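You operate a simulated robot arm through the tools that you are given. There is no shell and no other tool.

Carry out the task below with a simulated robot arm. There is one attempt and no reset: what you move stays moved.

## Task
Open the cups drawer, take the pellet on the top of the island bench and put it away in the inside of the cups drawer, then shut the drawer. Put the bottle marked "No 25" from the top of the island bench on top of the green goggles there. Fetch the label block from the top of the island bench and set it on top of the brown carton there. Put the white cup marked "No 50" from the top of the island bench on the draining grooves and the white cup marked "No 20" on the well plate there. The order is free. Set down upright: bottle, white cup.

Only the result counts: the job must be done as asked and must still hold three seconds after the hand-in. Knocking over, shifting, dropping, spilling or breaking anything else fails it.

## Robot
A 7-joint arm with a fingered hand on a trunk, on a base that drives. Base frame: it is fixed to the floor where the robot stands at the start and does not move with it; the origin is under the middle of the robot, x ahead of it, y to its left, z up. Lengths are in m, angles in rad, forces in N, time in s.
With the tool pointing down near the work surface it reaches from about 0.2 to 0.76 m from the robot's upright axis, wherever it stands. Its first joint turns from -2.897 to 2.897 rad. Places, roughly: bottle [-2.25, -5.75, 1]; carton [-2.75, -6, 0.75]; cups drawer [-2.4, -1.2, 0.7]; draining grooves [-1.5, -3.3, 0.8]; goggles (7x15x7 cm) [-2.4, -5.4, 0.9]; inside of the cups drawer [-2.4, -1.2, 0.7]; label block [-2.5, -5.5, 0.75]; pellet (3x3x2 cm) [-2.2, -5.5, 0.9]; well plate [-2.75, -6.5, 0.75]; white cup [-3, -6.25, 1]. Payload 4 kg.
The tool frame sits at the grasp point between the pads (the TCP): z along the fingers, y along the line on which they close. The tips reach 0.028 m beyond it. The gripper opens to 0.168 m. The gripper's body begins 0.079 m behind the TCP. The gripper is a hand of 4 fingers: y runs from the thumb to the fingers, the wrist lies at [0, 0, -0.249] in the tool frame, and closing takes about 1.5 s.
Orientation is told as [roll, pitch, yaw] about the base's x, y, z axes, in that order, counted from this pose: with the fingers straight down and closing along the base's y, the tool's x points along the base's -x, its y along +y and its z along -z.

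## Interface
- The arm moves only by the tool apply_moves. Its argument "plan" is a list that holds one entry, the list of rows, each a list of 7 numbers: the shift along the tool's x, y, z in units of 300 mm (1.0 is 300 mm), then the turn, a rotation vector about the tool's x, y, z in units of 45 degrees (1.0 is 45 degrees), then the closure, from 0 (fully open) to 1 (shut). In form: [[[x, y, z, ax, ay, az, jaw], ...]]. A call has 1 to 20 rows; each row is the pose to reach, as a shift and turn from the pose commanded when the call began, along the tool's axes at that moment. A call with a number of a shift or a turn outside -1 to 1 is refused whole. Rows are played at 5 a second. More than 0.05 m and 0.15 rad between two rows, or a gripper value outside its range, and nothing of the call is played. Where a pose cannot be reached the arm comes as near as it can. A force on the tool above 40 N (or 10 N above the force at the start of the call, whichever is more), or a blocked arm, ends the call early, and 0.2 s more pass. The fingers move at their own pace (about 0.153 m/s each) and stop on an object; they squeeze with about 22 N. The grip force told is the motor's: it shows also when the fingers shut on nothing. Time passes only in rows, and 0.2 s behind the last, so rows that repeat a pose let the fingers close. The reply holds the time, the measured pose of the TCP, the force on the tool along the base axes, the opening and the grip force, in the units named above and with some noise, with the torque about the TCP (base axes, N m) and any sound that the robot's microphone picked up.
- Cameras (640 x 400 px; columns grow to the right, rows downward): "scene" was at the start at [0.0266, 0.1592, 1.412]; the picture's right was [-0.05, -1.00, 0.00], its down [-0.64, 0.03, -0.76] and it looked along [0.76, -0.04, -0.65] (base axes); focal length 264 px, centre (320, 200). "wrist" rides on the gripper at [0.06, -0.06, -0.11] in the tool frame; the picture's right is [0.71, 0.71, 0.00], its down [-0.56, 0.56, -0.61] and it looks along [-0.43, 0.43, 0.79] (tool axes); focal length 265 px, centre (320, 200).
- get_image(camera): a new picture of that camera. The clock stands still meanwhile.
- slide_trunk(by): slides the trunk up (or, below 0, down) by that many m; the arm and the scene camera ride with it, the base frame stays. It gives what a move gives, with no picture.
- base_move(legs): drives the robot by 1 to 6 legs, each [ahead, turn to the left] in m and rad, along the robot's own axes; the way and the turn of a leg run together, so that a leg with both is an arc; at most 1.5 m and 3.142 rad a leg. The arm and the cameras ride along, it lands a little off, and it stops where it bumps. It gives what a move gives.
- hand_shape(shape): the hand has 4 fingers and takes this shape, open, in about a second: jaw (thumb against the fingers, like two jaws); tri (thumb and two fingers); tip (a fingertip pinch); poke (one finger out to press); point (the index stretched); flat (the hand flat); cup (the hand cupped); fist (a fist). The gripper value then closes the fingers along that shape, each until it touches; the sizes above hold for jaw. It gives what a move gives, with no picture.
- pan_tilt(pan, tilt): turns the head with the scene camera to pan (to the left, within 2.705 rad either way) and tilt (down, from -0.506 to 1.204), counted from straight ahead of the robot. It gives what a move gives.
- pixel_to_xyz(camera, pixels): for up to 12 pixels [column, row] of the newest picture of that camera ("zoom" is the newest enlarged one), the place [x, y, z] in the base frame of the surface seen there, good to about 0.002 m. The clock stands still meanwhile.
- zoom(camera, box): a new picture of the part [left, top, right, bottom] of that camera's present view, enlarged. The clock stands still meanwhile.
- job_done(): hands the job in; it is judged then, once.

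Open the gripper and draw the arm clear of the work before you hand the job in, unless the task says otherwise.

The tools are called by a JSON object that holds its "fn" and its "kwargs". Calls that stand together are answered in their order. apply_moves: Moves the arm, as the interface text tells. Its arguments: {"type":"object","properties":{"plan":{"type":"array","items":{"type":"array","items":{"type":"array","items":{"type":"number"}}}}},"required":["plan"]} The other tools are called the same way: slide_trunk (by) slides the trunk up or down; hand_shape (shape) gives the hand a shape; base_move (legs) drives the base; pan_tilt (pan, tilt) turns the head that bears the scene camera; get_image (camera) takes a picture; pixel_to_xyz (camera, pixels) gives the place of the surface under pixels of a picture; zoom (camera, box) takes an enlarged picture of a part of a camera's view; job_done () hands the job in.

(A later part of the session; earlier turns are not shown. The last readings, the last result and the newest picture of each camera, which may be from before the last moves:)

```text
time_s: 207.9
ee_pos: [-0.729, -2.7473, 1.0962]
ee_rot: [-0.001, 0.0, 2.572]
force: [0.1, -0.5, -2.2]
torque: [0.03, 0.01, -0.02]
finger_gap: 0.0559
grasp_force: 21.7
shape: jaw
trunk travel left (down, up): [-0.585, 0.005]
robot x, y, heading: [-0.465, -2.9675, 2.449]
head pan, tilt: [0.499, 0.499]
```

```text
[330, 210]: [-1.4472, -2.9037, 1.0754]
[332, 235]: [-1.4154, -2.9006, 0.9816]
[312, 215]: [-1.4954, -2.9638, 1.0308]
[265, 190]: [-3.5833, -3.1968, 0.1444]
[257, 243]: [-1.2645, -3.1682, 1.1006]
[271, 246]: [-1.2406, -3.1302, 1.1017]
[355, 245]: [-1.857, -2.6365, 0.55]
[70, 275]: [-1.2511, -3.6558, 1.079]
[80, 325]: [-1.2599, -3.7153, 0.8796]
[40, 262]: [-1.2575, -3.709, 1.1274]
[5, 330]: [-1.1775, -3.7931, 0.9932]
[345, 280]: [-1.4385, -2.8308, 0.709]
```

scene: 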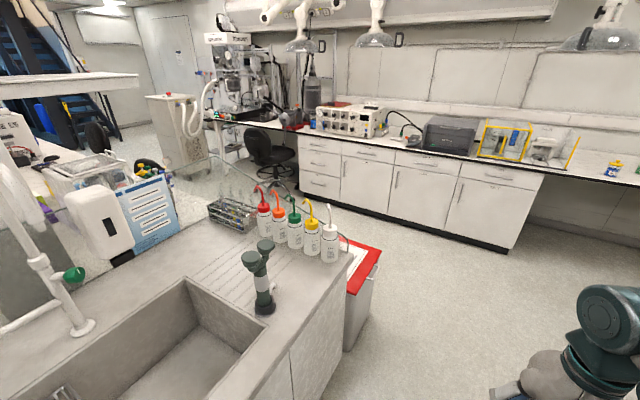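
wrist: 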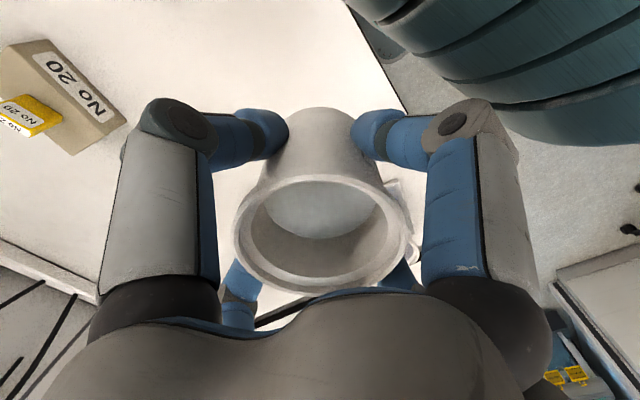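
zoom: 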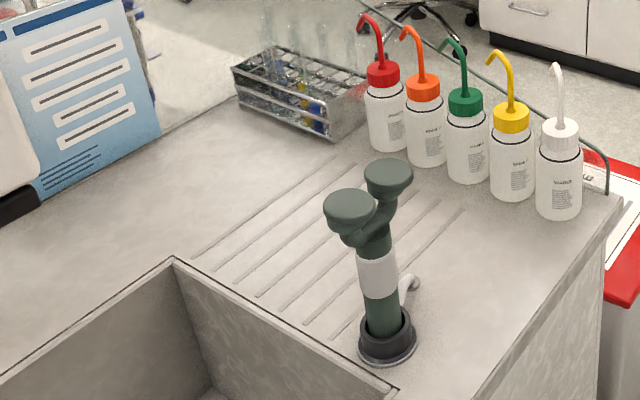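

The post's heads top out at z 1.102 and the bottle spouts at 1.08, so I raise the cup to TCP z≈1.19 first, then drive 0.65 m and turn to face the drain board.

{"fn": "apply_moves", "kwargs": {"plan": [[[0, 0, -0.03, 0, 0, 0, 1], [0, 0, -0.08, 0, 0, 0, 1], [0, 0, -0.14, 0, 0, 0, 1], [0, 0, -0.2, 0, 0, 0, 1], [0, 0, -0.26, 0, 0, 0, 1], [0, 0, -0.3, 0, 0, 0, 1], [0, 0, -0.32, 0, 0, 0, 1]]]}}

{"fn": "base_move", "kwargs": {"legs": [[0.66, 0], [0, 1.525]]}}

{"fn": "pan_tilt", "kwargs": {"pan": 0.0, "tilt": 0.7}}

{"fn": "get_image", "kwargs": {"camera": "scene"}}

```text
time_s: 209.5
ee_pos: [-0.7284, -2.7473, 1.1924]
ee_rot: [0.001, 0.003, 2.572]
force: [0.0, 0.4, -1.9]
torque: [0.03, 0.0, -0.02]
finger_gap: 0.0555
grasp_force: 21.6
shape: jaw
trunk travel left (down, up): [-0.585, 0.005]
robot x, y, heading: [-0.4646, -2.9675, 2.446]
head pan, tilt: [0.499, 0.499]
```

```text
time_s: 216.9
ee_pos: [-1.1879, -2.8107, 1.1909]
ee_rot: [0.0, 0.002, -2.165]
force: [-0.6, 0.0, -1.9]
torque: [-0.04, 0.01, 0.02]
finger_gap: 0.0558
grasp_force: 22.1
shape: jaw
trunk travel left (down, up): [-0.585, 0.005]
robot x, y, heading: [-0.9611, -2.5535, -2.29]
head pan, tilt: [0.499, 0.499]
```

```text
time_s: 217.8
ee_pos: [-1.187, -2.8104, 1.1916]
ee_rot: [0.0, 0.001, -2.163]
force: [0.6, 0.5, -1.9]
torque: [0.0, 0.03, 0.0]
finger_gap: 0.0556
grasp_force: 22.1
shape: jaw
trunk travel left (down, up): [-0.585, 0.005]
robot x, y, heading: [-0.9607, -2.554, -2.293]
head pan, tilt: [0.0, 0.7]
```

```text
taken
```

scene: 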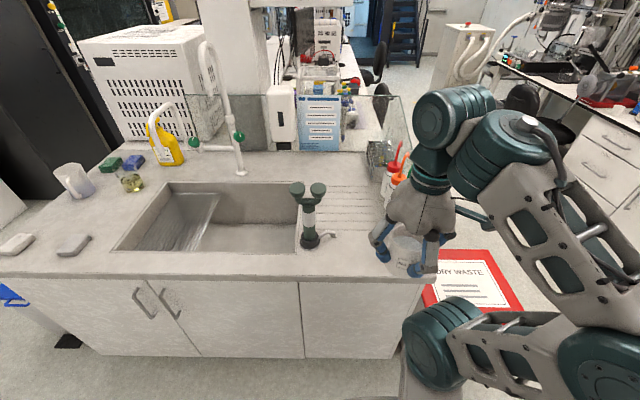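

I'm lined up with the drain board; the cup is above all neighbouring tops. I drive ahead 0.18 m.

{"fn": "base_move", "kwargs": {"legs": [[0.17, 0]]}}

{"fn": "get_image", "kwargs": {"camera": "scene"}}

{"fn": "get_image", "kwargs": {"camera": "wrist"}}

```text
time_s: 219.2
ee_pos: [-1.3007, -2.9375, 1.1908]
ee_rot: [0.001, 0.001, -2.168]
force: [0.5, 0.2, -3.0]
torque: [0.03, 0.0, 0.0]
finger_gap: 0.0554
grasp_force: 21.9
shape: jaw
trunk travel left (down, up): [-0.585, 0.005]
robot x, y, heading: [-1.0743, -2.6829, -2.295]
head pan, tilt: [0.0, 0.7]
```

```text
taken
```

scene: 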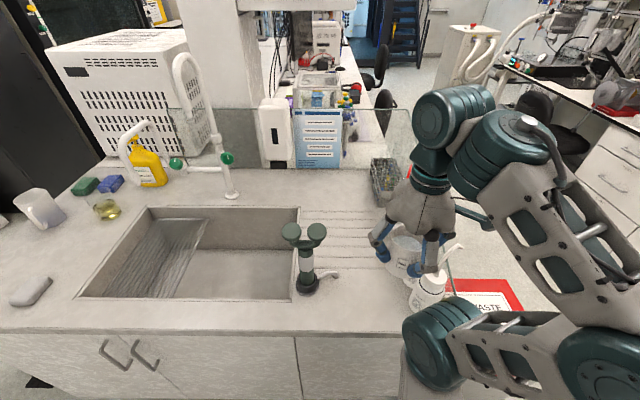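

```text
taken
```

wrist: 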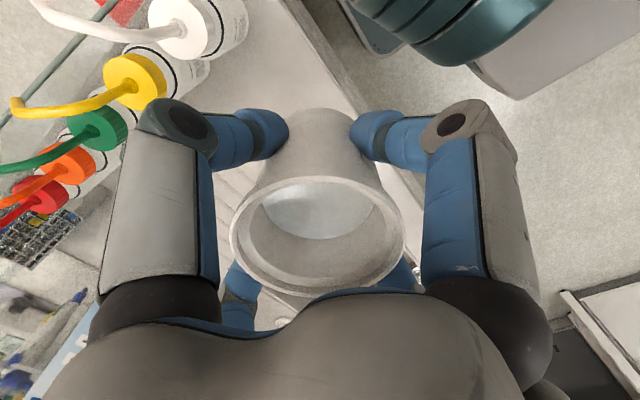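

Let me re-measure the grooves from here to confirm the target spot.

{"fn": "zoom", "kwargs": {"camera": "scene", "box": [270, 150, 470, 310]}}

{"fn": "pixel_to_xyz", "kwargs": {"camera": "scene", "pixels": [[345, 230], [310, 212], [370, 212], [360, 265], [365, 245], [340, 225], [325, 240], [385, 175], [292, 232], [317, 230], [345, 215], [350, 240]]}}

```text
2.50 times, centred on (370, 230) of scene
```

zoom: 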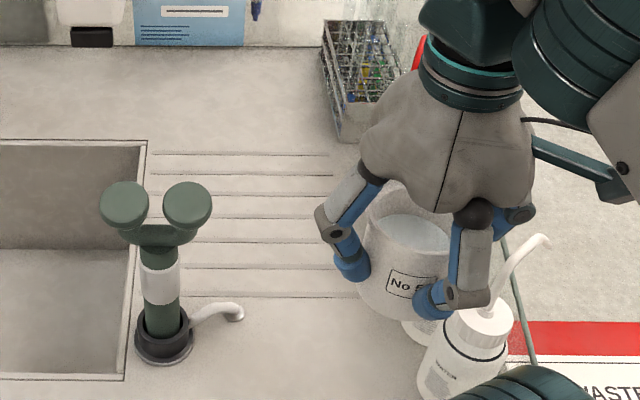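

```text
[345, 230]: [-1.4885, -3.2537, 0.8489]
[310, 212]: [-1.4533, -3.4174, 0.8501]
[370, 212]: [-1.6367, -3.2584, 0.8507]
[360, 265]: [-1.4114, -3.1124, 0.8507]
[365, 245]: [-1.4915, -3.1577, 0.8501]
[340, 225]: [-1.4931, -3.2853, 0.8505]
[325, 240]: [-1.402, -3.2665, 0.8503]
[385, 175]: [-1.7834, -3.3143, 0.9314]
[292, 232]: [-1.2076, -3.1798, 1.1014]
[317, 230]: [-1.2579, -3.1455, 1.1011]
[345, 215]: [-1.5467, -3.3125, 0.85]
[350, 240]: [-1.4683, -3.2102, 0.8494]
```

The grooves span roughly a=3.25–3.51 m and my target is their middle, (-1.454,-3.229). I carry the cup forward between the bottles and the tap post at a height above both.

{"fn": "apply_moves", "kwargs": {"plan": [[[-0.05, -0.007, 0, 0, 0, 0, 1], [-0.151, -0.004, 0, 0, 0, 0, 1], [-0.269, -0.004, 0, 0, 0, 0, 1], [-0.387, -0.003, 0.017, 0, 0, 0, 1], [-0.504, -0.003, 0.05, 0, 0, 0, 1], [-0.624, 0.014, 0.1, 0, 0, 0, 1], [-0.744, 0.031, 0.15, 0, 0, 0, 1], [-0.85, 0.067, 0.2, 0, 0, 0, 1], [-0.94, 0.104, 0.25, 0, 0, 0, 1], [-0.994, 0.131, 0.3, 0, 0, 0, 1], [-0.994, 0.131, 0.3, 0, 0, 0, 1]]]}}

{"fn": "get_image", "kwargs": {"camera": "scene"}}

{"fn": "get_image", "kwargs": {"camera": "wrist"}}

```text
time_s: 221.7
ee_pos: [-1.4352, -3.2066, 1.101]
ee_rot: [-0.001, 0.0, -2.167]
force: [-0.6, 0.1, -1.5]
torque: [0.04, 0.02, -0.02]
finger_gap: 0.0558
grasp_force: 22.6
shape: jaw
trunk travel left (down, up): [-0.585, 0.005]
robot x, y, heading: [-1.0801, -2.6811, -2.295]
head pan, tilt: [0.0, 0.7]
```

```text
taken
```

scene: 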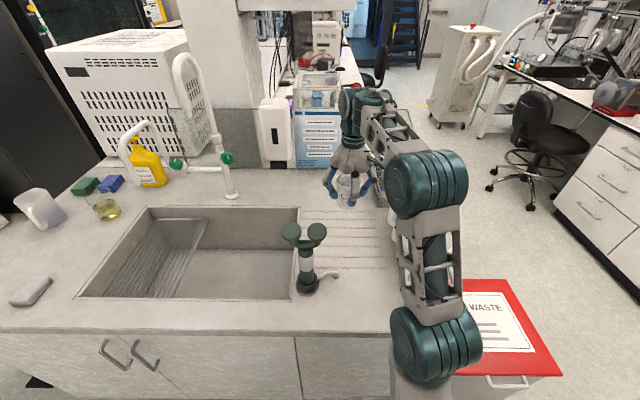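

```text
taken
```

wrist: 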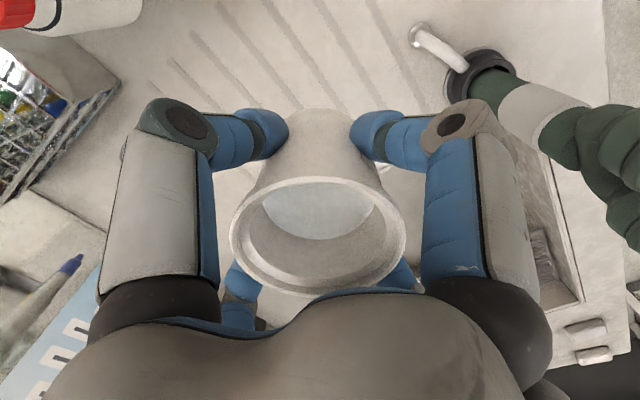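

The cup is over the grooves at (-1.435,-3.207). I shift 2 cm further in and lower it to about 8 mm above the surface.

{"fn": "apply_moves", "kwargs": {"plan": [[[-0.03, -0.005, 0.04, 0, 0, 0, 1], [-0.066, -0.01, 0.1, 0, 0, 0, 1], [-0.066, -0.01, 0.18, 0, 0, 0, 1], [-0.066, -0.01, 0.27, 0, 0, 0, 1], [-0.066, -0.01, 0.36, 0, 0, 0, 1], [-0.066, -0.01, 0.45, 0, 0, 0, 1], [-0.066, -0.01, 0.53, 0, 0, 0, 1], [-0.066, -0.01, 0.59, 0, 0, 0, 1], [-0.066, -0.01, 0.625, 0, 0, 0, 1], [-0.066, -0.01, 0.63, 0, 0, 0, 1], [-0.066, -0.01, 0.63, 0, 0, 0, 1]]]}}

{"fn": "zoom", "kwargs": {"camera": "scene", "box": [270, 100, 470, 310]}}

{"fn": "get_image", "kwargs": {"camera": "wrist"}}

```text
time_s: 224.1
ee_pos: [-1.4487, -3.22, 0.9115]
ee_rot: [0.001, 0.002, -2.168]
force: [-0.2, -0.3, -2.7]
torque: [0.02, 0.03, 0.02]
finger_gap: 0.0558
grasp_force: 21.7
shape: jaw
trunk travel left (down, up): [-0.585, 0.005]
robot x, y, heading: [-1.0772, -2.6816, -2.29]
head pan, tilt: [0.0, 0.7]
```

```text
1.90 times, centred on (370, 205) of scene
```

zoom: 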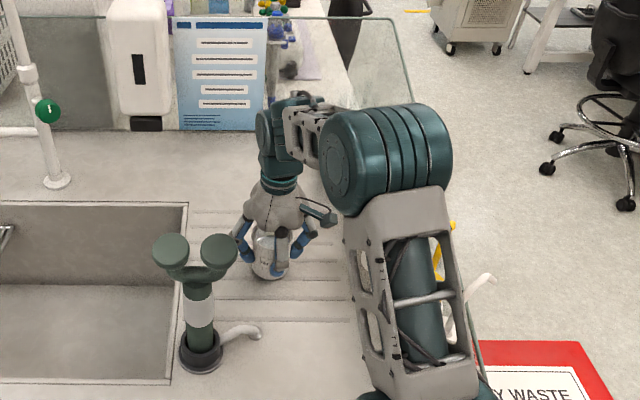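

```text
taken
```

wrist: 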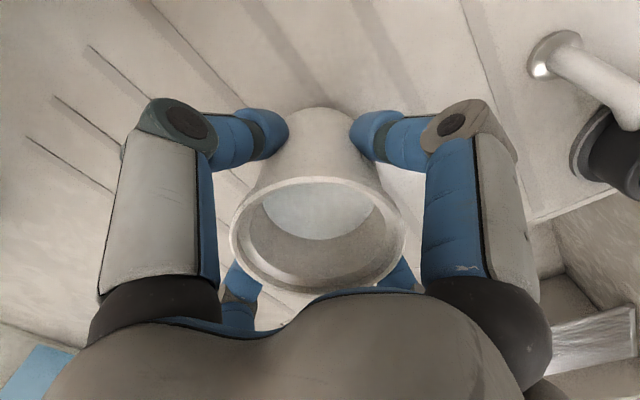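

The cup is above the ribs, no contacts felt. I lower in small steps until contact.

{"fn": "apply_moves", "kwargs": {"plan": [[[0, 0, 0.008, 0, 0, 0, 1], [0, 0, 0.016, 0, 0, 0, 1], [0, 0, 0.02, 0, 0, 0, 1], [0, 0, 0.02, 0, 0, 0, 1]]]}}

```text
time_s: 225.1
ee_pos: [-1.4485, -3.22, 0.9057]
ee_rot: [0.001, 0.001, -2.167]
force: [0.6, -0.6, -2.3]
torque: [0.01, 0.02, -0.03]
finger_gap: 0.0557
grasp_force: 21.6
shape: jaw
trunk travel left (down, up): [-0.585, 0.005]
robot x, y, heading: [-1.0768, -2.6822, -2.291]
head pan, tilt: [0.0, 0.7]
```

No contact yet at TCP 0.9057; I continue in 1 mm steps.

{"fn": "apply_moves", "kwargs": {"plan": [[[0, 0, 0.004, 0, 0, 0, 1], [0, 0, 0.008, 0, 0, 0, 1], [0, 0, 0.008, 0, 0, 0, 1]]]}}

```text
time_s: 225.8
ee_pos: [-1.4491, -3.2206, 0.905]
ee_rot: [0.001, 0.001, -2.167]
force: [0.0, 0.9, 1.4]
torque: [-0.04, 0.02, 0.0]
finger_gap: 0.0559
grasp_force: 21.9
shape: jaw
trunk travel left (down, up): [-0.585, 0.005]
robot x, y, heading: [-1.0765, -2.6815, -2.298]
head pan, tilt: [0.0, 0.7]
```

Contact is made (force from -2.3 to +1.4 N). I open the hand gradually.

{"fn": "apply_moves", "kwargs": {"plan": [[[0, 0, 0.001, 0, 0, 0, 0.65], [0, 0, 0.001, 0, 0, 0, 0.6], [0, 0, 0.001, 0, 0, 0, 0.55], [0, 0, 0.001, 0, 0, 0, 0.45], [0, 0, 0.001, 0, 0, 0, 0.35], [0, 0, 0.001, 0, 0, 0, 0.25], [0, 0, 0.001, 0, 0, 0, 0.25]]]}}

{"fn": "get_image", "kwargs": {"camera": "wrist"}}

{"fn": "zoom", "kwargs": {"camera": "scene", "box": [290, 150, 430, 270]}}

```text
time_s: 227.4
ee_pos: [-1.4472, -3.2213, 0.9039]
ee_rot: [0.001, 0.0, -2.167]
force: [-0.4, -0.1, 0.1]
torque: [0.0, 0.0, -0.03]
finger_gap: 0.1259
grasp_force: 0.0
shape: jaw
trunk travel left (down, up): [-0.585, 0.005]
robot x, y, heading: [-1.0719, -2.6807, -2.294]
head pan, tilt: [0.0, 0.7]
```

```text
taken
```

wrist: 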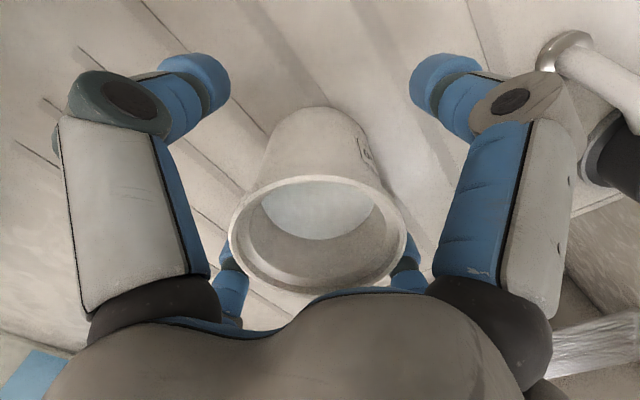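

```text
3.33 times, centred on (360, 210) of scene
```

zoom: 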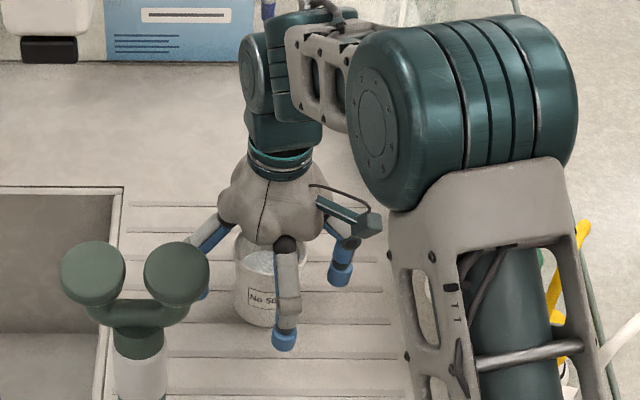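

The cup stands on the grooves, fingers clear. I rise straight up 0.2 m.

{"fn": "apply_moves", "kwargs": {"plan": [[[0, 0, -0.08, 0, 0, 0, 0.25], [0, 0, -0.2, 0, 0, 0, 0.25], [0, 0, -0.33, 0, 0, 0, 0.25], [0, 0, -0.46, 0, 0, 0, 0.25], [0, 0, -0.58, 0, 0, 0, 0.3], [0, 0, -0.65, 0, 0, 0, 0.4]]]}}

{"fn": "get_image", "kwargs": {"camera": "wrist"}}

{"fn": "zoom", "kwargs": {"camera": "scene", "box": [270, 100, 470, 310]}}

```text
time_s: 228.8
ee_pos: [-1.4473, -3.2211, 1.0989]
ee_rot: [0.0, 0.001, -2.166]
force: [-0.1, 0.3, -1.0]
torque: [0.0, -0.01, 0.02]
finger_gap: 0.1014
grasp_force: 0.0
shape: jaw
trunk travel left (down, up): [-0.585, 0.005]
robot x, y, heading: [-1.075, -2.6815, -2.289]
head pan, tilt: [0.0, 0.7]
```

```text
taken
```

wrist: 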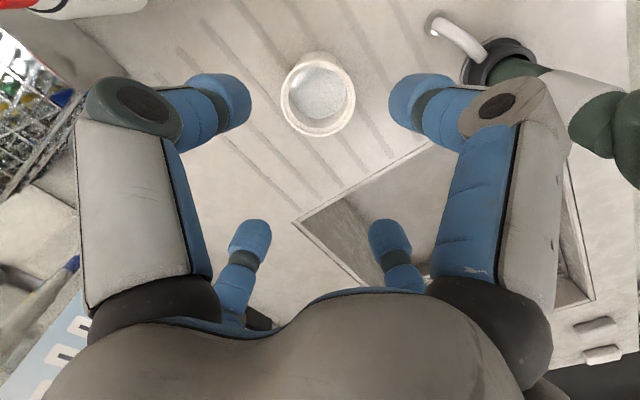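

```text
1.90 times, centred on (370, 205) of scene
```

zoom: 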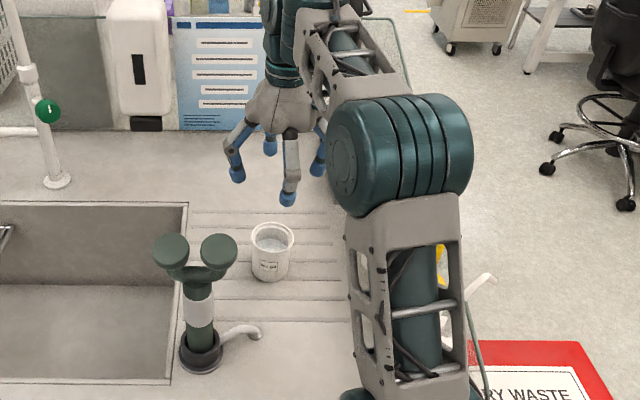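

Cup No 50 stands upright on the draining grooves. I retract the hand along the same corridor at height.

{"fn": "apply_moves", "kwargs": {"plan": [[[0.071, -0.024, -0.1, 0, 0, 0, 0.4], [0.179, -0.076, -0.2, 0, 0, 0, 0.4], [0.304, -0.126, -0.267, 0, 0, 0, 0.4], [0.428, -0.176, -0.3, 0, 0, 0, 0.4], [0.565, -0.19, -0.3, 0, 0, 0, 0.4], [0.699, -0.189, -0.3, 0, 0, 0, 0.4], [0.831, -0.17, -0.3, 0, 0, 0, 0.4], [0.963, -0.152, -0.3, 0, 0, 0, 0.4]]]}}

{"fn": "get_image", "kwargs": {"camera": "scene"}}

```text
time_s: 230.7
ee_pos: [-1.3222, -2.956, 1.1879]
ee_rot: [-0.001, -0.001, -2.166]
force: [0.6, -0.1, 0.4]
torque: [0.0, -0.01, 0.01]
finger_gap: 0.1015
grasp_force: 0.1
shape: jaw
trunk travel left (down, up): [-0.585, 0.005]
robot x, y, heading: [-1.0738, -2.6805, -2.293]
head pan, tilt: [0.0, 0.7]
```

```text
taken
```

scene: 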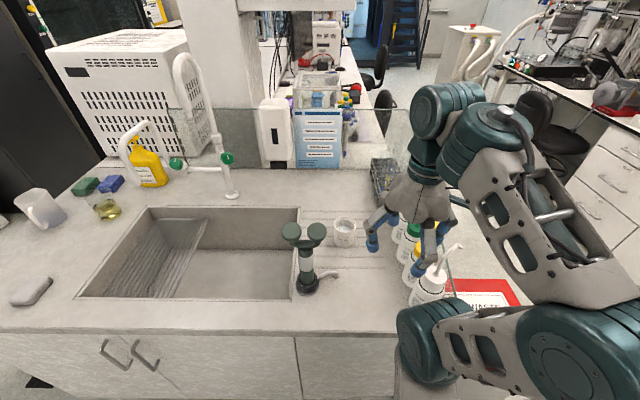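

Now to the cups drawer: I back off 0.2 m, turn right to face the wall bench, and drive 0.75 m toward it.

{"fn": "base_move", "kwargs": {"legs": [[-0.21, 0], [0, -1.584], [0.6, 0]]}}

{"fn": "pan_tilt", "kwargs": {"pan": 0.0, "tilt": 0.6}}

{"fn": "get_image", "kwargs": {"camera": "scene"}}

```text
time_s: 239.1
ee_pos: [-1.6563, -1.8884, 1.188]
ee_rot: [0.0, 0.002, 2.552]
force: [0.0, 0.4, -0.3]
torque: [-0.02, 0.0, 0.03]
finger_gap: 0.1015
grasp_force: 0.1
shape: jaw
trunk travel left (down, up): [-0.585, 0.005]
robot x, y, heading: [-1.3768, -2.1346, 2.421]
head pan, tilt: [0.0, 0.7]
```

```text
time_s: 239.7
ee_pos: [-1.6566, -1.888, 1.1874]
ee_rot: [0.0, -0.001, 2.553]
force: [0.2, -0.5, 0.1]
torque: [-0.02, 0.04, -0.01]
finger_gap: 0.1014
grasp_force: 0.1
shape: jaw
trunk travel left (down, up): [-0.585, 0.005]
robot x, y, heading: [-1.3784, -2.1345, 2.425]
head pan, tilt: [0.0, 0.6]
```

```text
taken
```

scene: 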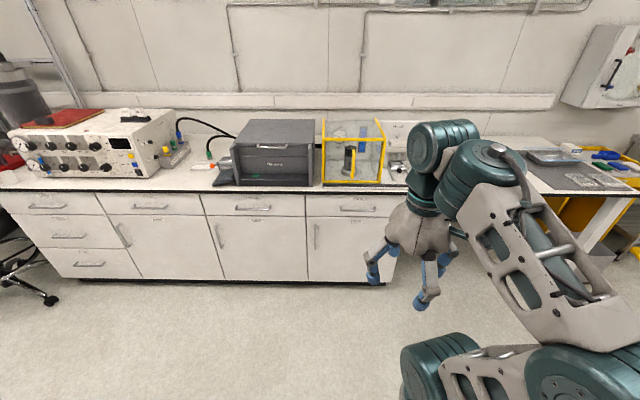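

I see four columns of drawers with small labels over the handles. I zoom in to read which one is the cups drawer.

{"fn": "zoom", "kwargs": {"camera": "scene", "box": [200, 180, 410, 290]}}

{"fn": "zoom", "kwargs": {"camera": "scene", "box": [0, 180, 210, 290]}}

{"fn": "pixel_to_xyz", "kwargs": {"camera": "scene", "pixels": [[357, 208], [255, 207], [345, 200], [308, 205], [385, 215], [357, 196], [357, 220], [152, 207], [49, 206], [340, 195], [375, 210], [340, 209]]}}

```text
3.05 times, centred on (305, 235) of scene
```

zoom: 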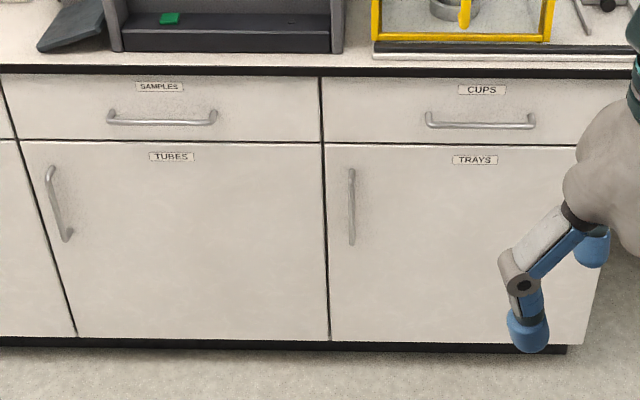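

```text
3.05 times, centred on (105, 235) of scene
```

zoom: 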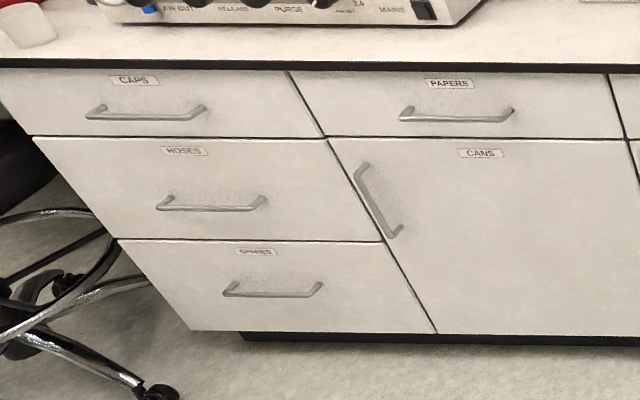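

```text
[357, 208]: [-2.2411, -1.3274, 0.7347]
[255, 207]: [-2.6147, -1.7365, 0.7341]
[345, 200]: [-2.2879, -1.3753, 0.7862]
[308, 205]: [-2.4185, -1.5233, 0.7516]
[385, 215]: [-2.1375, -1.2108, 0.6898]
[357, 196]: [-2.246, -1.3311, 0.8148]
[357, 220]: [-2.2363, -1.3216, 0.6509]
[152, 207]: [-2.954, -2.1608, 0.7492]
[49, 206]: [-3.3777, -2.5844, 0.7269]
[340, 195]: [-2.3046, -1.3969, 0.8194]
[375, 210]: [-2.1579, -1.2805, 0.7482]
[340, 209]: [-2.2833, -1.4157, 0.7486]
```

The rightmost top drawer is labelled "CUPS"; its bar handle runs at z≈0.748 about 3 cm before the front. I look at the "tri" hand shape as a candidate for gripping the bar.

{"fn": "hand_shape", "kwargs": {"shape": "tri"}}

{"fn": "get_image", "kwargs": {"camera": "wrist"}}

{"fn": "zoom", "kwargs": {"camera": "scene", "box": [340, 180, 500, 320]}}

```text
time_s: 240.6
ee_pos: [-1.6567, -1.8872, 1.188]
ee_rot: [-0.001, 0.002, 2.551]
force: [0.6, -0.3, -0.4]
torque: [-0.01, -0.02, -0.03]
finger_gap: 0.168
grasp_force: 0.1
shape: tri
trunk travel left (down, up): [-0.585, 0.005]
robot x, y, heading: [-1.3824, -2.1298, 2.427]
head pan, tilt: [0.0, 0.6]
```

```text
taken
```

wrist: 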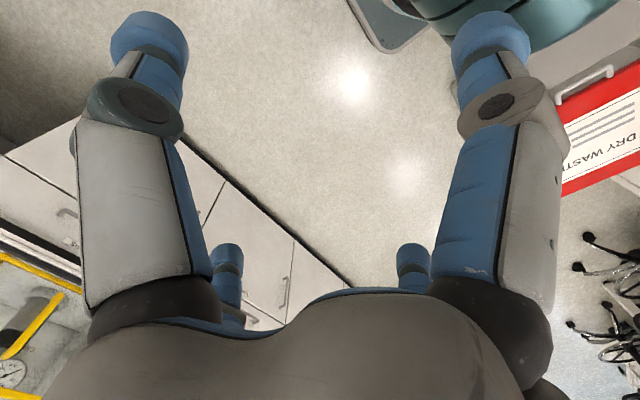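

```text
2.86 times, centred on (420, 250) of scene
```

zoom: 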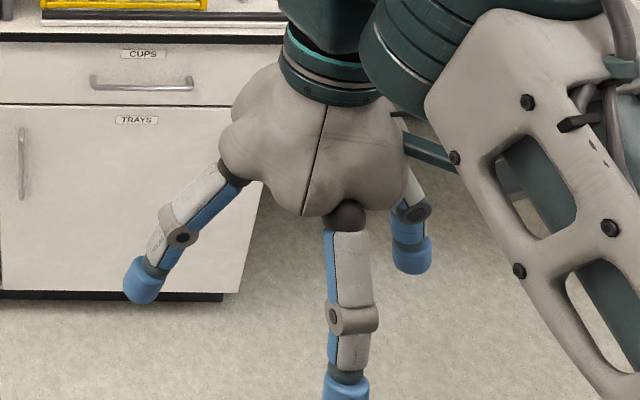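

"Tri" opens like "jaw". I check the "tip" and "point" shapes from the scene camera.

{"fn": "hand_shape", "kwargs": {"shape": "tip"}}

{"fn": "zoom", "kwargs": {"camera": "scene", "box": [340, 180, 500, 320]}}

{"fn": "hand_shape", "kwargs": {"shape": "point"}}

{"fn": "zoom", "kwargs": {"camera": "scene", "box": [340, 180, 500, 320]}}

{"fn": "get_image", "kwargs": {"camera": "wrist"}}

```text
time_s: 241.5
ee_pos: [-1.6562, -1.8879, 1.1877]
ee_rot: [-0.001, 0.001, 2.552]
force: [0.3, 0.1, 0.5]
torque: [-0.01, -0.01, 0.01]
finger_gap: 0.1681
grasp_force: 0.1
shape: tip
trunk travel left (down, up): [-0.585, 0.005]
robot x, y, heading: [-1.3799, -2.1288, 2.43]
head pan, tilt: [0.0, 0.6]
```

```text
2.86 times, centred on (420, 250) of scene
```

zoom: 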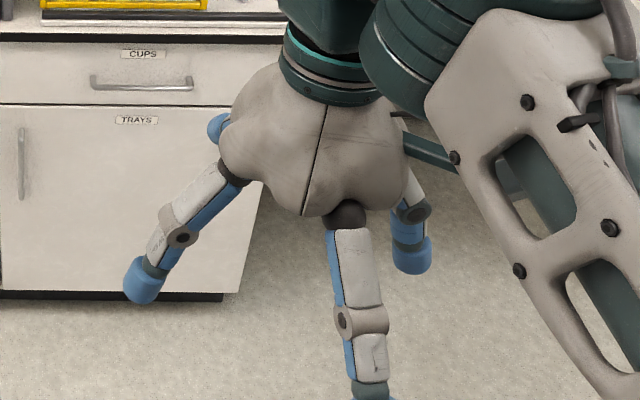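

```text
time_s: 242.4
ee_pos: [-1.6569, -1.8872, 1.1888]
ee_rot: [-0.001, 0.0, 2.552]
force: [0.2, -0.4, -0.4]
torque: [0.0, -0.01, -0.02]
finger_gap: 0.0002
grasp_force: 0.1
shape: point
trunk travel left (down, up): [-0.585, 0.005]
robot x, y, heading: [-1.3844, -2.1317, 2.429]
head pan, tilt: [0.0, 0.6]
```

```text
2.86 times, centred on (420, 250) of scene
```

zoom: 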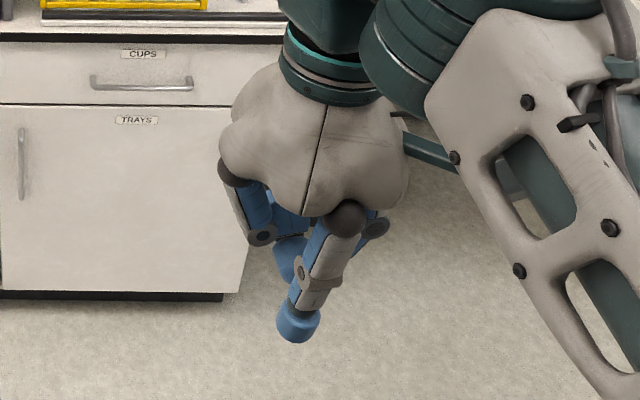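

```text
taken
```

wrist: 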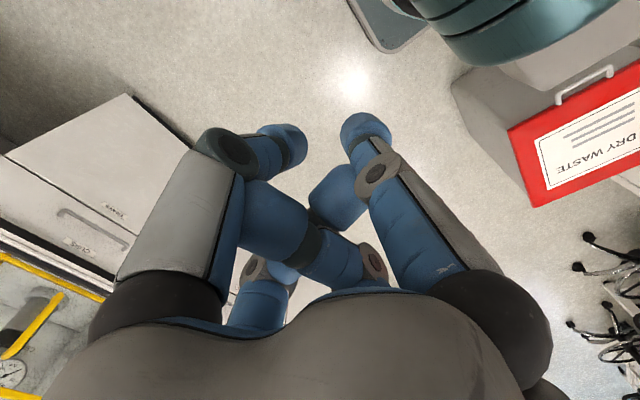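

The tip shape gives a two-finger pinch with the others spread aside, good for the bar. I set "tip", lower the trunk 0.32 m, and stretch the hand forward in the free aisle before tilting it level.

{"fn": "hand_shape", "kwargs": {"shape": "tip"}}

{"fn": "slide_trunk", "kwargs": {"by": -0.32}}

{"fn": "apply_moves", "kwargs": {"plan": [[[-0.15, 0, 0, 0, 0, 0, 0], [-0.3, 0, 0, 0, 0, 0, 0], [-0.45, 0, 0, 0, 0, 0, 0], [-0.6, 0, 0, 0, 0, 0, 0], [-0.75, 0, 0, 0, 0, 0, 0]]]}}

{"fn": "get_image", "kwargs": {"camera": "scene"}}

```text
time_s: 243.3
ee_pos: [-1.6563, -1.8875, 1.1883]
ee_rot: [0.0, 0.0, 2.553]
force: [-0.2, -0.4, -0.7]
torque: [0.03, 0.02, 0.04]
finger_gap: 0.168
grasp_force: 0.1
shape: tip
trunk travel left (down, up): [-0.585, 0.005]
robot x, y, heading: [-1.3817, -2.1319, 2.43]
head pan, tilt: [0.0, 0.6]
```

```text
time_s: 246.5
ee_pos: [-1.6561, -1.8875, 0.8667]
ee_rot: [0.0, -0.001, 2.554]
force: [-0.4, -0.7, 0.4]
torque: [-0.01, -0.02, -0.01]
finger_gap: 0.1679
grasp_force: 0.1
shape: tip
trunk travel left (down, up): [-0.265, 0.325]
robot x, y, heading: [-1.3797, -2.133, 2.425]
head pan, tilt: [0.0, 0.6]
```

```text
time_s: 247.7
ee_pos: [-1.8427, -1.7647, 0.8658]
ee_rot: [0.0, -0.001, 2.552]
force: [0.4, 0.3, -0.6]
torque: [-0.01, 0.02, 0.0]
finger_gap: 0.1677
grasp_force: 0.0
shape: tip
trunk travel left (down, up): [-0.265, 0.325]
robot x, y, heading: [-1.3844, -2.1314, 2.421]
head pan, tilt: [0.0, 0.6]
```

```text
taken
```

scene: 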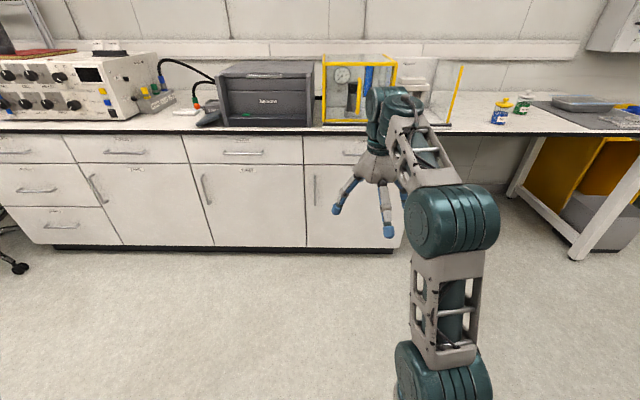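

The arm is stretched ahead at z 0.866. I correct the yaw so the hand squares up to the drawer front and reach a further 0.1 m.

{"fn": "apply_moves", "kwargs": {"plan": [[[-0.12, 0, 0, 0, 0, 0.1, 0], [-0.24, 0, 0, 0, 0, 0.186, 0], [-0.36, 0, 0, 0, 0, 0.186, 0]]]}}

{"fn": "apply_moves", "kwargs": {"plan": [[[0, 0, 0, 0, -0.18, 0, 0], [0, 0, 0, 0, -0.36, 0, 0], [0, 0, 0, 0, -0.54, 0, 0], [0, 0, 0, 0, -0.72, 0, 0], [0, 0, 0, 0, -0.9, 0, 0], [0, 0, 0, 0, -1.0, 0, 0]]]}}

{"fn": "get_image", "kwargs": {"camera": "scene"}}

```text
time_s: 248.5
ee_pos: [-1.8968, -1.7187, 0.8667]
ee_rot: [0.001, 0.003, 2.403]
force: [-0.1, 0.2, -0.6]
torque: [-0.02, 0.0, -0.01]
finger_gap: 0.1678
grasp_force: 0.1
shape: tip
out of reach, approached as far as the arm can: row 3
trunk travel left (down, up): [-0.265, 0.325]
robot x, y, heading: [-1.3761, -2.133, 2.425]
head pan, tilt: [0.0, 0.6]
```

```text
time_s: 249.9
ee_pos: [-1.9, -1.7202, 0.866]
ee_rot: [-0.003, -0.788, 2.408]
force: [-0.1, 0.7, -0.4]
torque: [0.02, 0.04, 0.01]
finger_gap: 0.1681
grasp_force: 0.1
shape: tip
trunk travel left (down, up): [-0.265, 0.325]
robot x, y, heading: [-1.3826, -2.1357, 2.428]
head pan, tilt: [0.0, 0.6]
```

```text
taken
```

scene: 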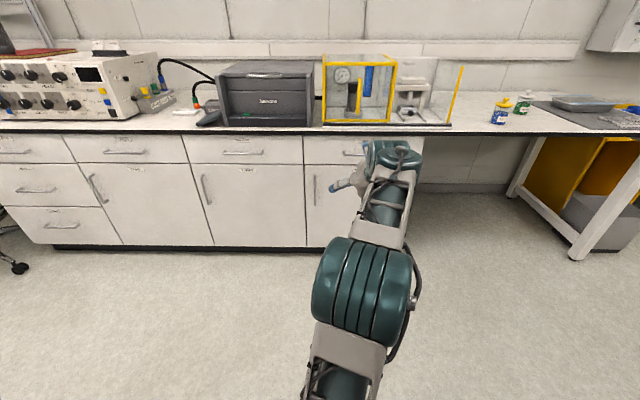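

The hand has tilted 45° toward the front. I tilt the second 45° so that the fingers point straight at the drawer.

{"fn": "apply_moves", "kwargs": {"plan": [[[0, 0, 0, 0, -0.18, 0, 0], [0, 0, 0, 0, -0.36, 0, 0], [0, 0, 0, 0, -0.54, 0, 0], [0, 0, 0, 0, -0.72, 0, 0], [0, 0, 0, 0, -0.9, 0, 0], [0, 0, 0, 0, -1.0, 0, 0]]]}}

{"fn": "get_image", "kwargs": {"camera": "scene"}}

{"fn": "get_image", "kwargs": {"camera": "wrist"}}

```text
time_s: 251.3
ee_pos: [-1.8996, -1.7191, 0.8664]
ee_rot: [-3.077, -1.569, -0.801]
force: [0.0, 0.2, 0.1]
torque: [-0.02, 0.01, -0.01]
finger_gap: 0.1679
grasp_force: 0.0
shape: tip
trunk travel left (down, up): [-0.265, 0.325]
robot x, y, heading: [-1.38, -2.128, 2.424]
head pan, tilt: [0.0, 0.6]
```

```text
taken
```

scene: 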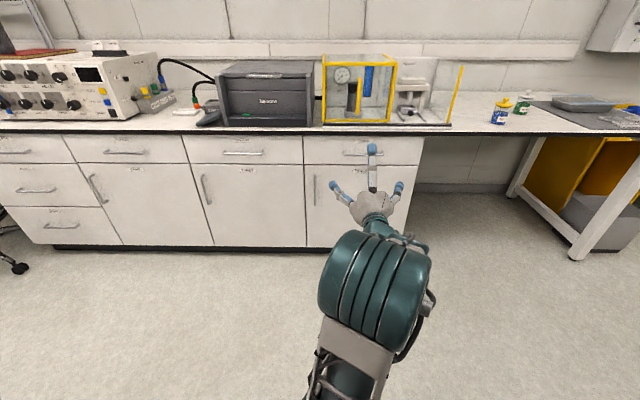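

```text
taken
```

wrist: 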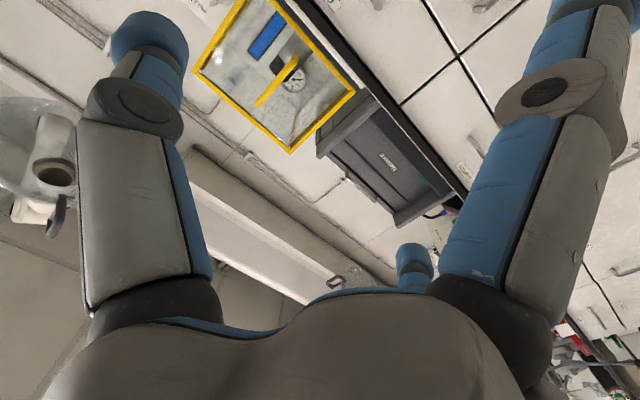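

Fingers now point at the drawer with the pinch axis horizontal. I roll the hand by -90° about its own axis so the pinch closes vertically.

{"fn": "apply_moves", "kwargs": {"plan": [[[0, 0, 0, 0, 0, -0.18, 0], [0, 0, 0, 0, 0, -0.36, 0], [0, 0, 0, 0, 0, -0.54, 0], [0, 0, 0, 0, 0, -0.72, 0], [0, 0, 0, 0, 0, -0.9, 0], [0, 0, 0, 0, 0, -1.0, 0]]]}}

{"fn": "apply_moves", "kwargs": {"plan": [[[0, 0, 0, 0, 0, -0.18, 0], [0, 0, 0, 0, 0, -0.36, 0], [0, 0, 0, 0, 0, -0.54, 0], [0, 0, 0, 0, 0, -0.72, 0], [0, 0, 0, 0, 0, -0.9, 0], [0, 0, 0, 0, 0, -1.0, 0]]]}}

{"fn": "get_image", "kwargs": {"camera": "scene"}}

{"fn": "get_image", "kwargs": {"camera": "wrist"}}

```text
time_s: 252.7
ee_pos: [-1.9009, -1.7207, 0.8646]
ee_rot: [-1.568, -0.785, -2.306]
force: [0.5, 0.1, -0.1]
torque: [-0.01, -0.01, 0.02]
finger_gap: 0.1679
grasp_force: 0.1
shape: tip
trunk travel left (down, up): [-0.265, 0.325]
robot x, y, heading: [-1.3791, -2.1332, 2.421]
head pan, tilt: [0.0, 0.6]
```

```text
time_s: 254.1
ee_pos: [-1.917, -1.7148, 0.8736]
ee_rot: [-1.573, 0.002, -2.309]
force: [-0.2, 0.2, -0.7]
torque: [-0.01, 0.03, 0.0]
finger_gap: 0.1682
grasp_force: 0.0
shape: tip
out of reach, approached as far as the arm can: row 3, 4, 5, 6
trunk travel left (down, up): [-0.265, 0.325]
robot x, y, heading: [-1.378, -2.1335, 2.424]
head pan, tilt: [0.0, 0.6]
```

```text
taken
```

scene: 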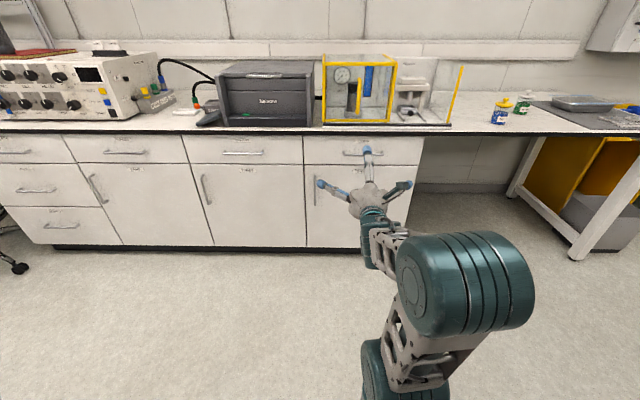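

```text
taken
```

wrist: 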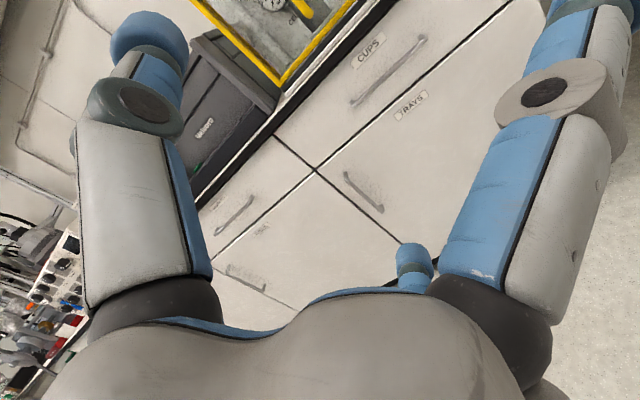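

Orientation is right (fingers forward, pinch vertical), but the arm reported reach trouble here, probably a joint limit. I try the opposite roll instead, turning back +180° in steps.

{"fn": "apply_moves", "kwargs": {"plan": [[[0, 0, 0, 0, 0, 0.18, 0], [0, 0, 0, 0, 0, 0.36, 0], [0, 0, 0, 0, 0, 0.54, 0], [0, 0, 0, 0, 0, 0.72, 0], [0, 0, 0, 0, 0, 0.9, 0], [0, 0, 0, 0, 0, 1.0, 0]]]}}

{"fn": "apply_moves", "kwargs": {"plan": [[[0, 0, 0, 0, 0, 0.18, 0], [0, 0, 0, 0, 0, 0.36, 0], [0, 0, 0, 0, 0, 0.54, 0], [0, 0, 0, 0, 0, 0.72, 0], [0, 0, 0, 0, 0, 0.9, 0], [0, 0, 0, 0, 0, 1.0, 0]]]}}

{"fn": "apply_moves", "kwargs": {"plan": [[[0, 0, 0, 0, 0, 0.18, 0], [0, 0, 0, 0, 0, 0.36, 0], [0, 0, 0, 0, 0, 0.54, 0], [0, 0, 0, 0, 0, 0.72, 0], [0, 0, 0, 0, 0, 0.9, 0], [0, 0, 0, 0, 0, 1.0, 0]]]}}

{"fn": "apply_moves", "kwargs": {"plan": [[[0, 0, 0, 0, 0, 0.18, 0], [0, 0, 0, 0, 0, 0.36, 0], [0, 0, 0, 0, 0, 0.54, 0], [0, 0, 0, 0, 0, 0.72, 0], [0, 0, 0, 0, 0, 0.9, 0], [0, 0, 0, 0, 0, 1.0, 0]]]}}

{"fn": "get_image", "kwargs": {"camera": "scene"}}

```text
time_s: 255.5
ee_pos: [-1.916, -1.7128, 0.8721]
ee_rot: [-1.571, -0.789, -2.307]
force: [-0.3, 0.1, -0.1]
torque: [-0.02, -0.01, -0.03]
finger_gap: 0.168
grasp_force: 0.0
shape: tip
trunk travel left (down, up): [-0.265, 0.325]
robot x, y, heading: [-1.3812, -2.1313, 2.429]
head pan, tilt: [0.0, 0.6]
```

```text
time_s: 256.9
ee_pos: [-1.915, -1.712, 0.8718]
ee_rot: [1.255, -1.568, 1.149]
force: [0.6, -0.1, -1.1]
torque: [-0.01, 0.01, -0.02]
finger_gap: 0.168
grasp_force: 0.0
shape: tip
trunk travel left (down, up): [-0.265, 0.325]
robot x, y, heading: [-1.3833, -2.1273, 2.425]
head pan, tilt: [0.0, 0.6]
```

```text
time_s: 258.3
ee_pos: [-1.9152, -1.7126, 0.8728]
ee_rot: [1.567, -0.785, 0.837]
force: [0.2, 0.0, -0.4]
torque: [-0.03, 0.0, 0.01]
finger_gap: 0.1678
grasp_force: 0.0
shape: tip
trunk travel left (down, up): [-0.265, 0.325]
robot x, y, heading: [-1.3799, -2.1365, 2.424]
head pan, tilt: [0.0, 0.6]
```

```text
time_s: 259.7
ee_pos: [-1.9148, -1.7121, 0.8737]
ee_rot: [1.57, 0.003, 0.834]
force: [0.1, -0.3, 0.0]
torque: [-0.02, -0.01, -0.01]
finger_gap: 0.1681
grasp_force: 0.2
shape: tip
trunk travel left (down, up): [-0.265, 0.325]
robot x, y, heading: [-1.3804, -2.1329, 2.419]
head pan, tilt: [0.0, 0.6]
```

```text
taken
```

scene: 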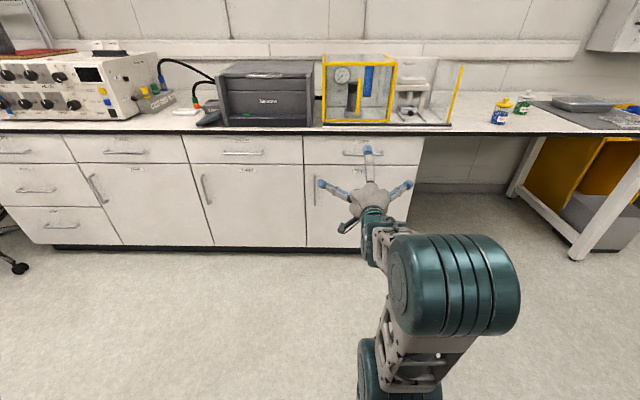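

This roll is reached without trouble (x left, y up, z to the drawer). I zoom on the hand and handle.

{"fn": "zoom", "kwargs": {"camera": "scene", "box": [300, 130, 430, 240]}}

{"fn": "get_image", "kwargs": {"camera": "wrist"}}

```text
3.64 times, centred on (365, 185) of scene
```

zoom: 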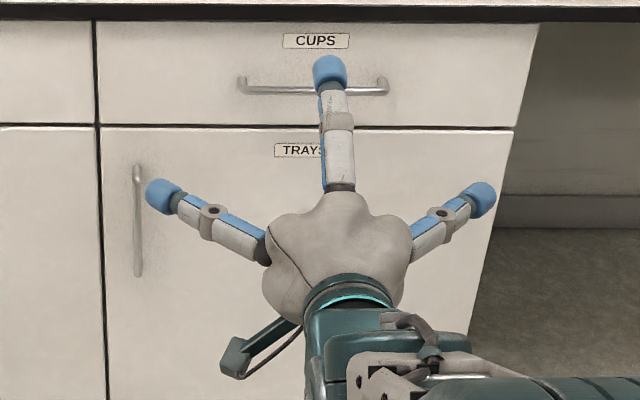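

```text
taken
```

wrist: 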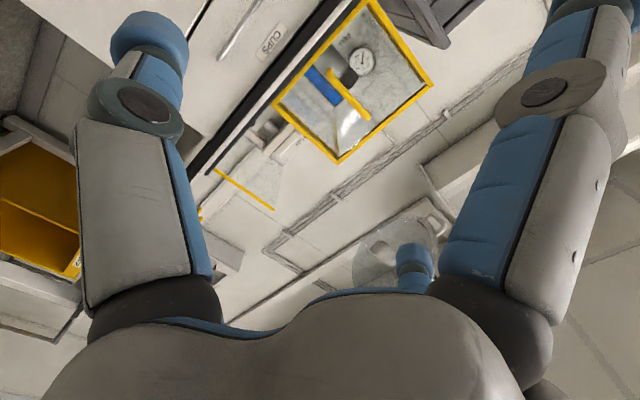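

I measure the handle bar's ends and mid-line and the drawer front in this view.

{"fn": "pixel_to_xyz", "kwargs": {"camera": "zoom", "pixels": [[243, 84], [384, 84], [265, 90], [290, 90], [300, 90], [360, 91], [375, 91], [265, 110], [365, 110], [290, 65], [130, 75], [500, 75]]}}

```text
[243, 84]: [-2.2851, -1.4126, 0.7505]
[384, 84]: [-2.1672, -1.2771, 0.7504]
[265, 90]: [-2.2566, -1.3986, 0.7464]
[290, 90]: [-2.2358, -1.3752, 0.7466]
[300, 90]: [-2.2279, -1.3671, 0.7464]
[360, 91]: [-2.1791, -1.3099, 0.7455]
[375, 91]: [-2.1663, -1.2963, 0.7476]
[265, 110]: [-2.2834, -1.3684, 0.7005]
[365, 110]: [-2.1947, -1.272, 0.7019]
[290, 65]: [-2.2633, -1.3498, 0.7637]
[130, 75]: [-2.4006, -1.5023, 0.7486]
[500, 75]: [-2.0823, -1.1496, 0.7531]
```

The bar is centred at a≈2.49, z≈0.745, about 3.5 cm proud of the front with a 3 cm gap behind. I lower and shift the hand to its height and centre line, pre-closing the pinch halfway.

{"fn": "apply_moves", "kwargs": {"plan": [[[-0.06, -0.12, 0, 0, 0, 0, 0.2], [-0.12, -0.25, 0, 0, 0, 0, 0.4], [-0.18, -0.36, 0, 0, 0, 0, 0.5], [-0.213, -0.43, 0, 0, 0, 0, 0.5], [-0.213, -0.43, 0, 0, 0, 0, 0.5]]]}}

{"fn": "base_move", "kwargs": {"legs": [[0.22, 0]]}}

{"fn": "get_image", "kwargs": {"camera": "scene"}}

{"fn": "get_image", "kwargs": {"camera": "wrist"}}

```text
time_s: 260.9
ee_pos: [-1.8749, -1.6642, 0.7425]
ee_rot: [1.571, -0.001, 0.835]
force: [0.5, 0.3, -0.4]
torque: [0.02, -0.01, 0.0]
finger_gap: 0.0845
grasp_force: 0.1
shape: tip
trunk travel left (down, up): [-0.265, 0.325]
robot x, y, heading: [-1.3833, -2.1322, 2.421]
head pan, tilt: [0.0, 0.6]
```

```text
time_s: 262.6
ee_pos: [-2.0413, -1.5164, 0.7416]
ee_rot: [1.571, -0.001, 0.833]
force: [-0.6, 0.2, 0.1]
torque: [0.0, -0.02, 0.01]
finger_gap: 0.0846
grasp_force: 0.1
shape: tip
trunk travel left (down, up): [-0.265, 0.325]
robot x, y, heading: [-1.5487, -1.9886, 2.427]
head pan, tilt: [0.0, 0.6]
```

```text
taken
```

scene: 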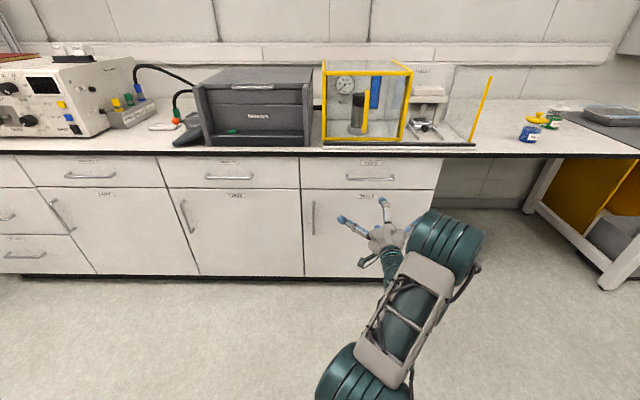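

```text
taken
```

wrist: 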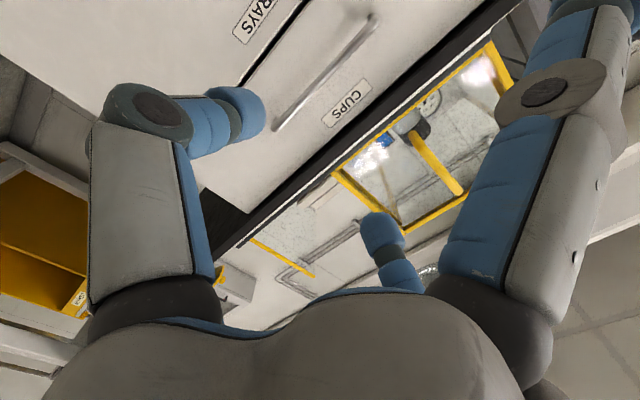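

The handle bar crosses right on the line ahead of the TCP (expected (320,81), bar at about (322,76)). I advance 0.19 m toward it and look again.

{"fn": "apply_moves", "kwargs": {"plan": [[[0, 0, 0.13, 0, 0, 0, 0.5], [0, 0, 0.26, 0, 0, 0, 0.5], [0, 0, 0.39, 0, 0, 0, 0.5], [0, 0, 0.52, 0, 0, 0, 0.5], [0, 0, 0.63, 0, 0, 0, 0.5], [0, 0, 0.63, 0, 0, 0, 0.5]]]}}

{"fn": "get_image", "kwargs": {"camera": "wrist"}}

{"fn": "zoom", "kwargs": {"camera": "scene", "box": [290, 140, 450, 280]}}

```text
time_s: 264.0
ee_pos: [-2.1826, -1.3892, 0.7426]
ee_rot: [1.571, 0.001, 0.832]
force: [-0.5, 0.4, -0.1]
torque: [0.03, 0.05, 0.02]
finger_gap: 0.0842
grasp_force: 0.0
shape: tip
trunk travel left (down, up): [-0.265, 0.325]
robot x, y, heading: [-1.5488, -1.9879, 2.425]
head pan, tilt: [0.0, 0.6]
```

```text
taken
```

wrist: 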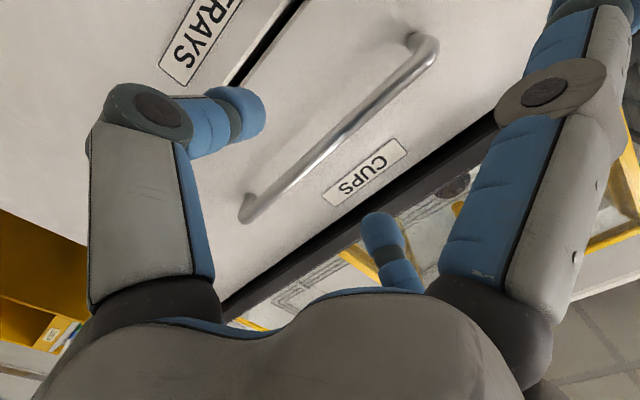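

```text
2.86 times, centred on (370, 210) of scene
```

zoom: 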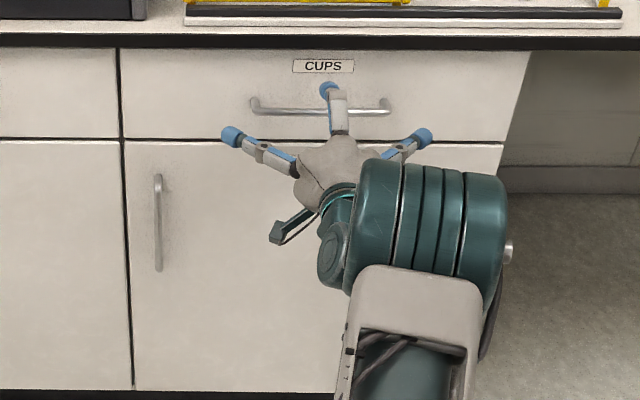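

The bar lies about 3 mm below the TCP axis and 5 cm ahead. I advance 0.042 m, lowering 3 mm, then check before closing.

{"fn": "apply_moves", "kwargs": {"plan": [[[0, -0.01, 0.07, 0, 0, 0, 0.5], [0, -0.01, 0.12, 0, 0, 0, 0.5], [0, -0.01, 0.14, 0, 0, 0, 0.5], [0, -0.01, 0.14, 0, 0, 0, 0.5]]]}}

{"fn": "get_image", "kwargs": {"camera": "wrist"}}

```text
time_s: 265.0
ee_pos: [-2.2132, -1.362, 0.7405]
ee_rot: [1.569, -0.001, 0.833]
force: [0.1, -0.2, 0.3]
torque: [-0.01, -0.02, 0.0]
finger_gap: 0.0842
grasp_force: 0.1
shape: tip
trunk travel left (down, up): [-0.265, 0.325]
robot x, y, heading: [-1.5482, -1.9838, 2.421]
head pan, tilt: [0.0, 0.6]
```

```text
taken
```

wrist: 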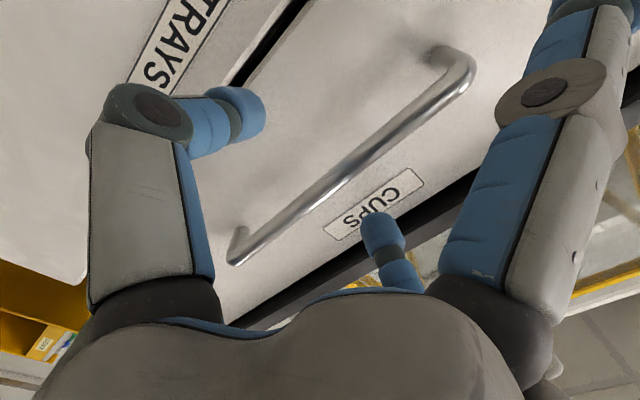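

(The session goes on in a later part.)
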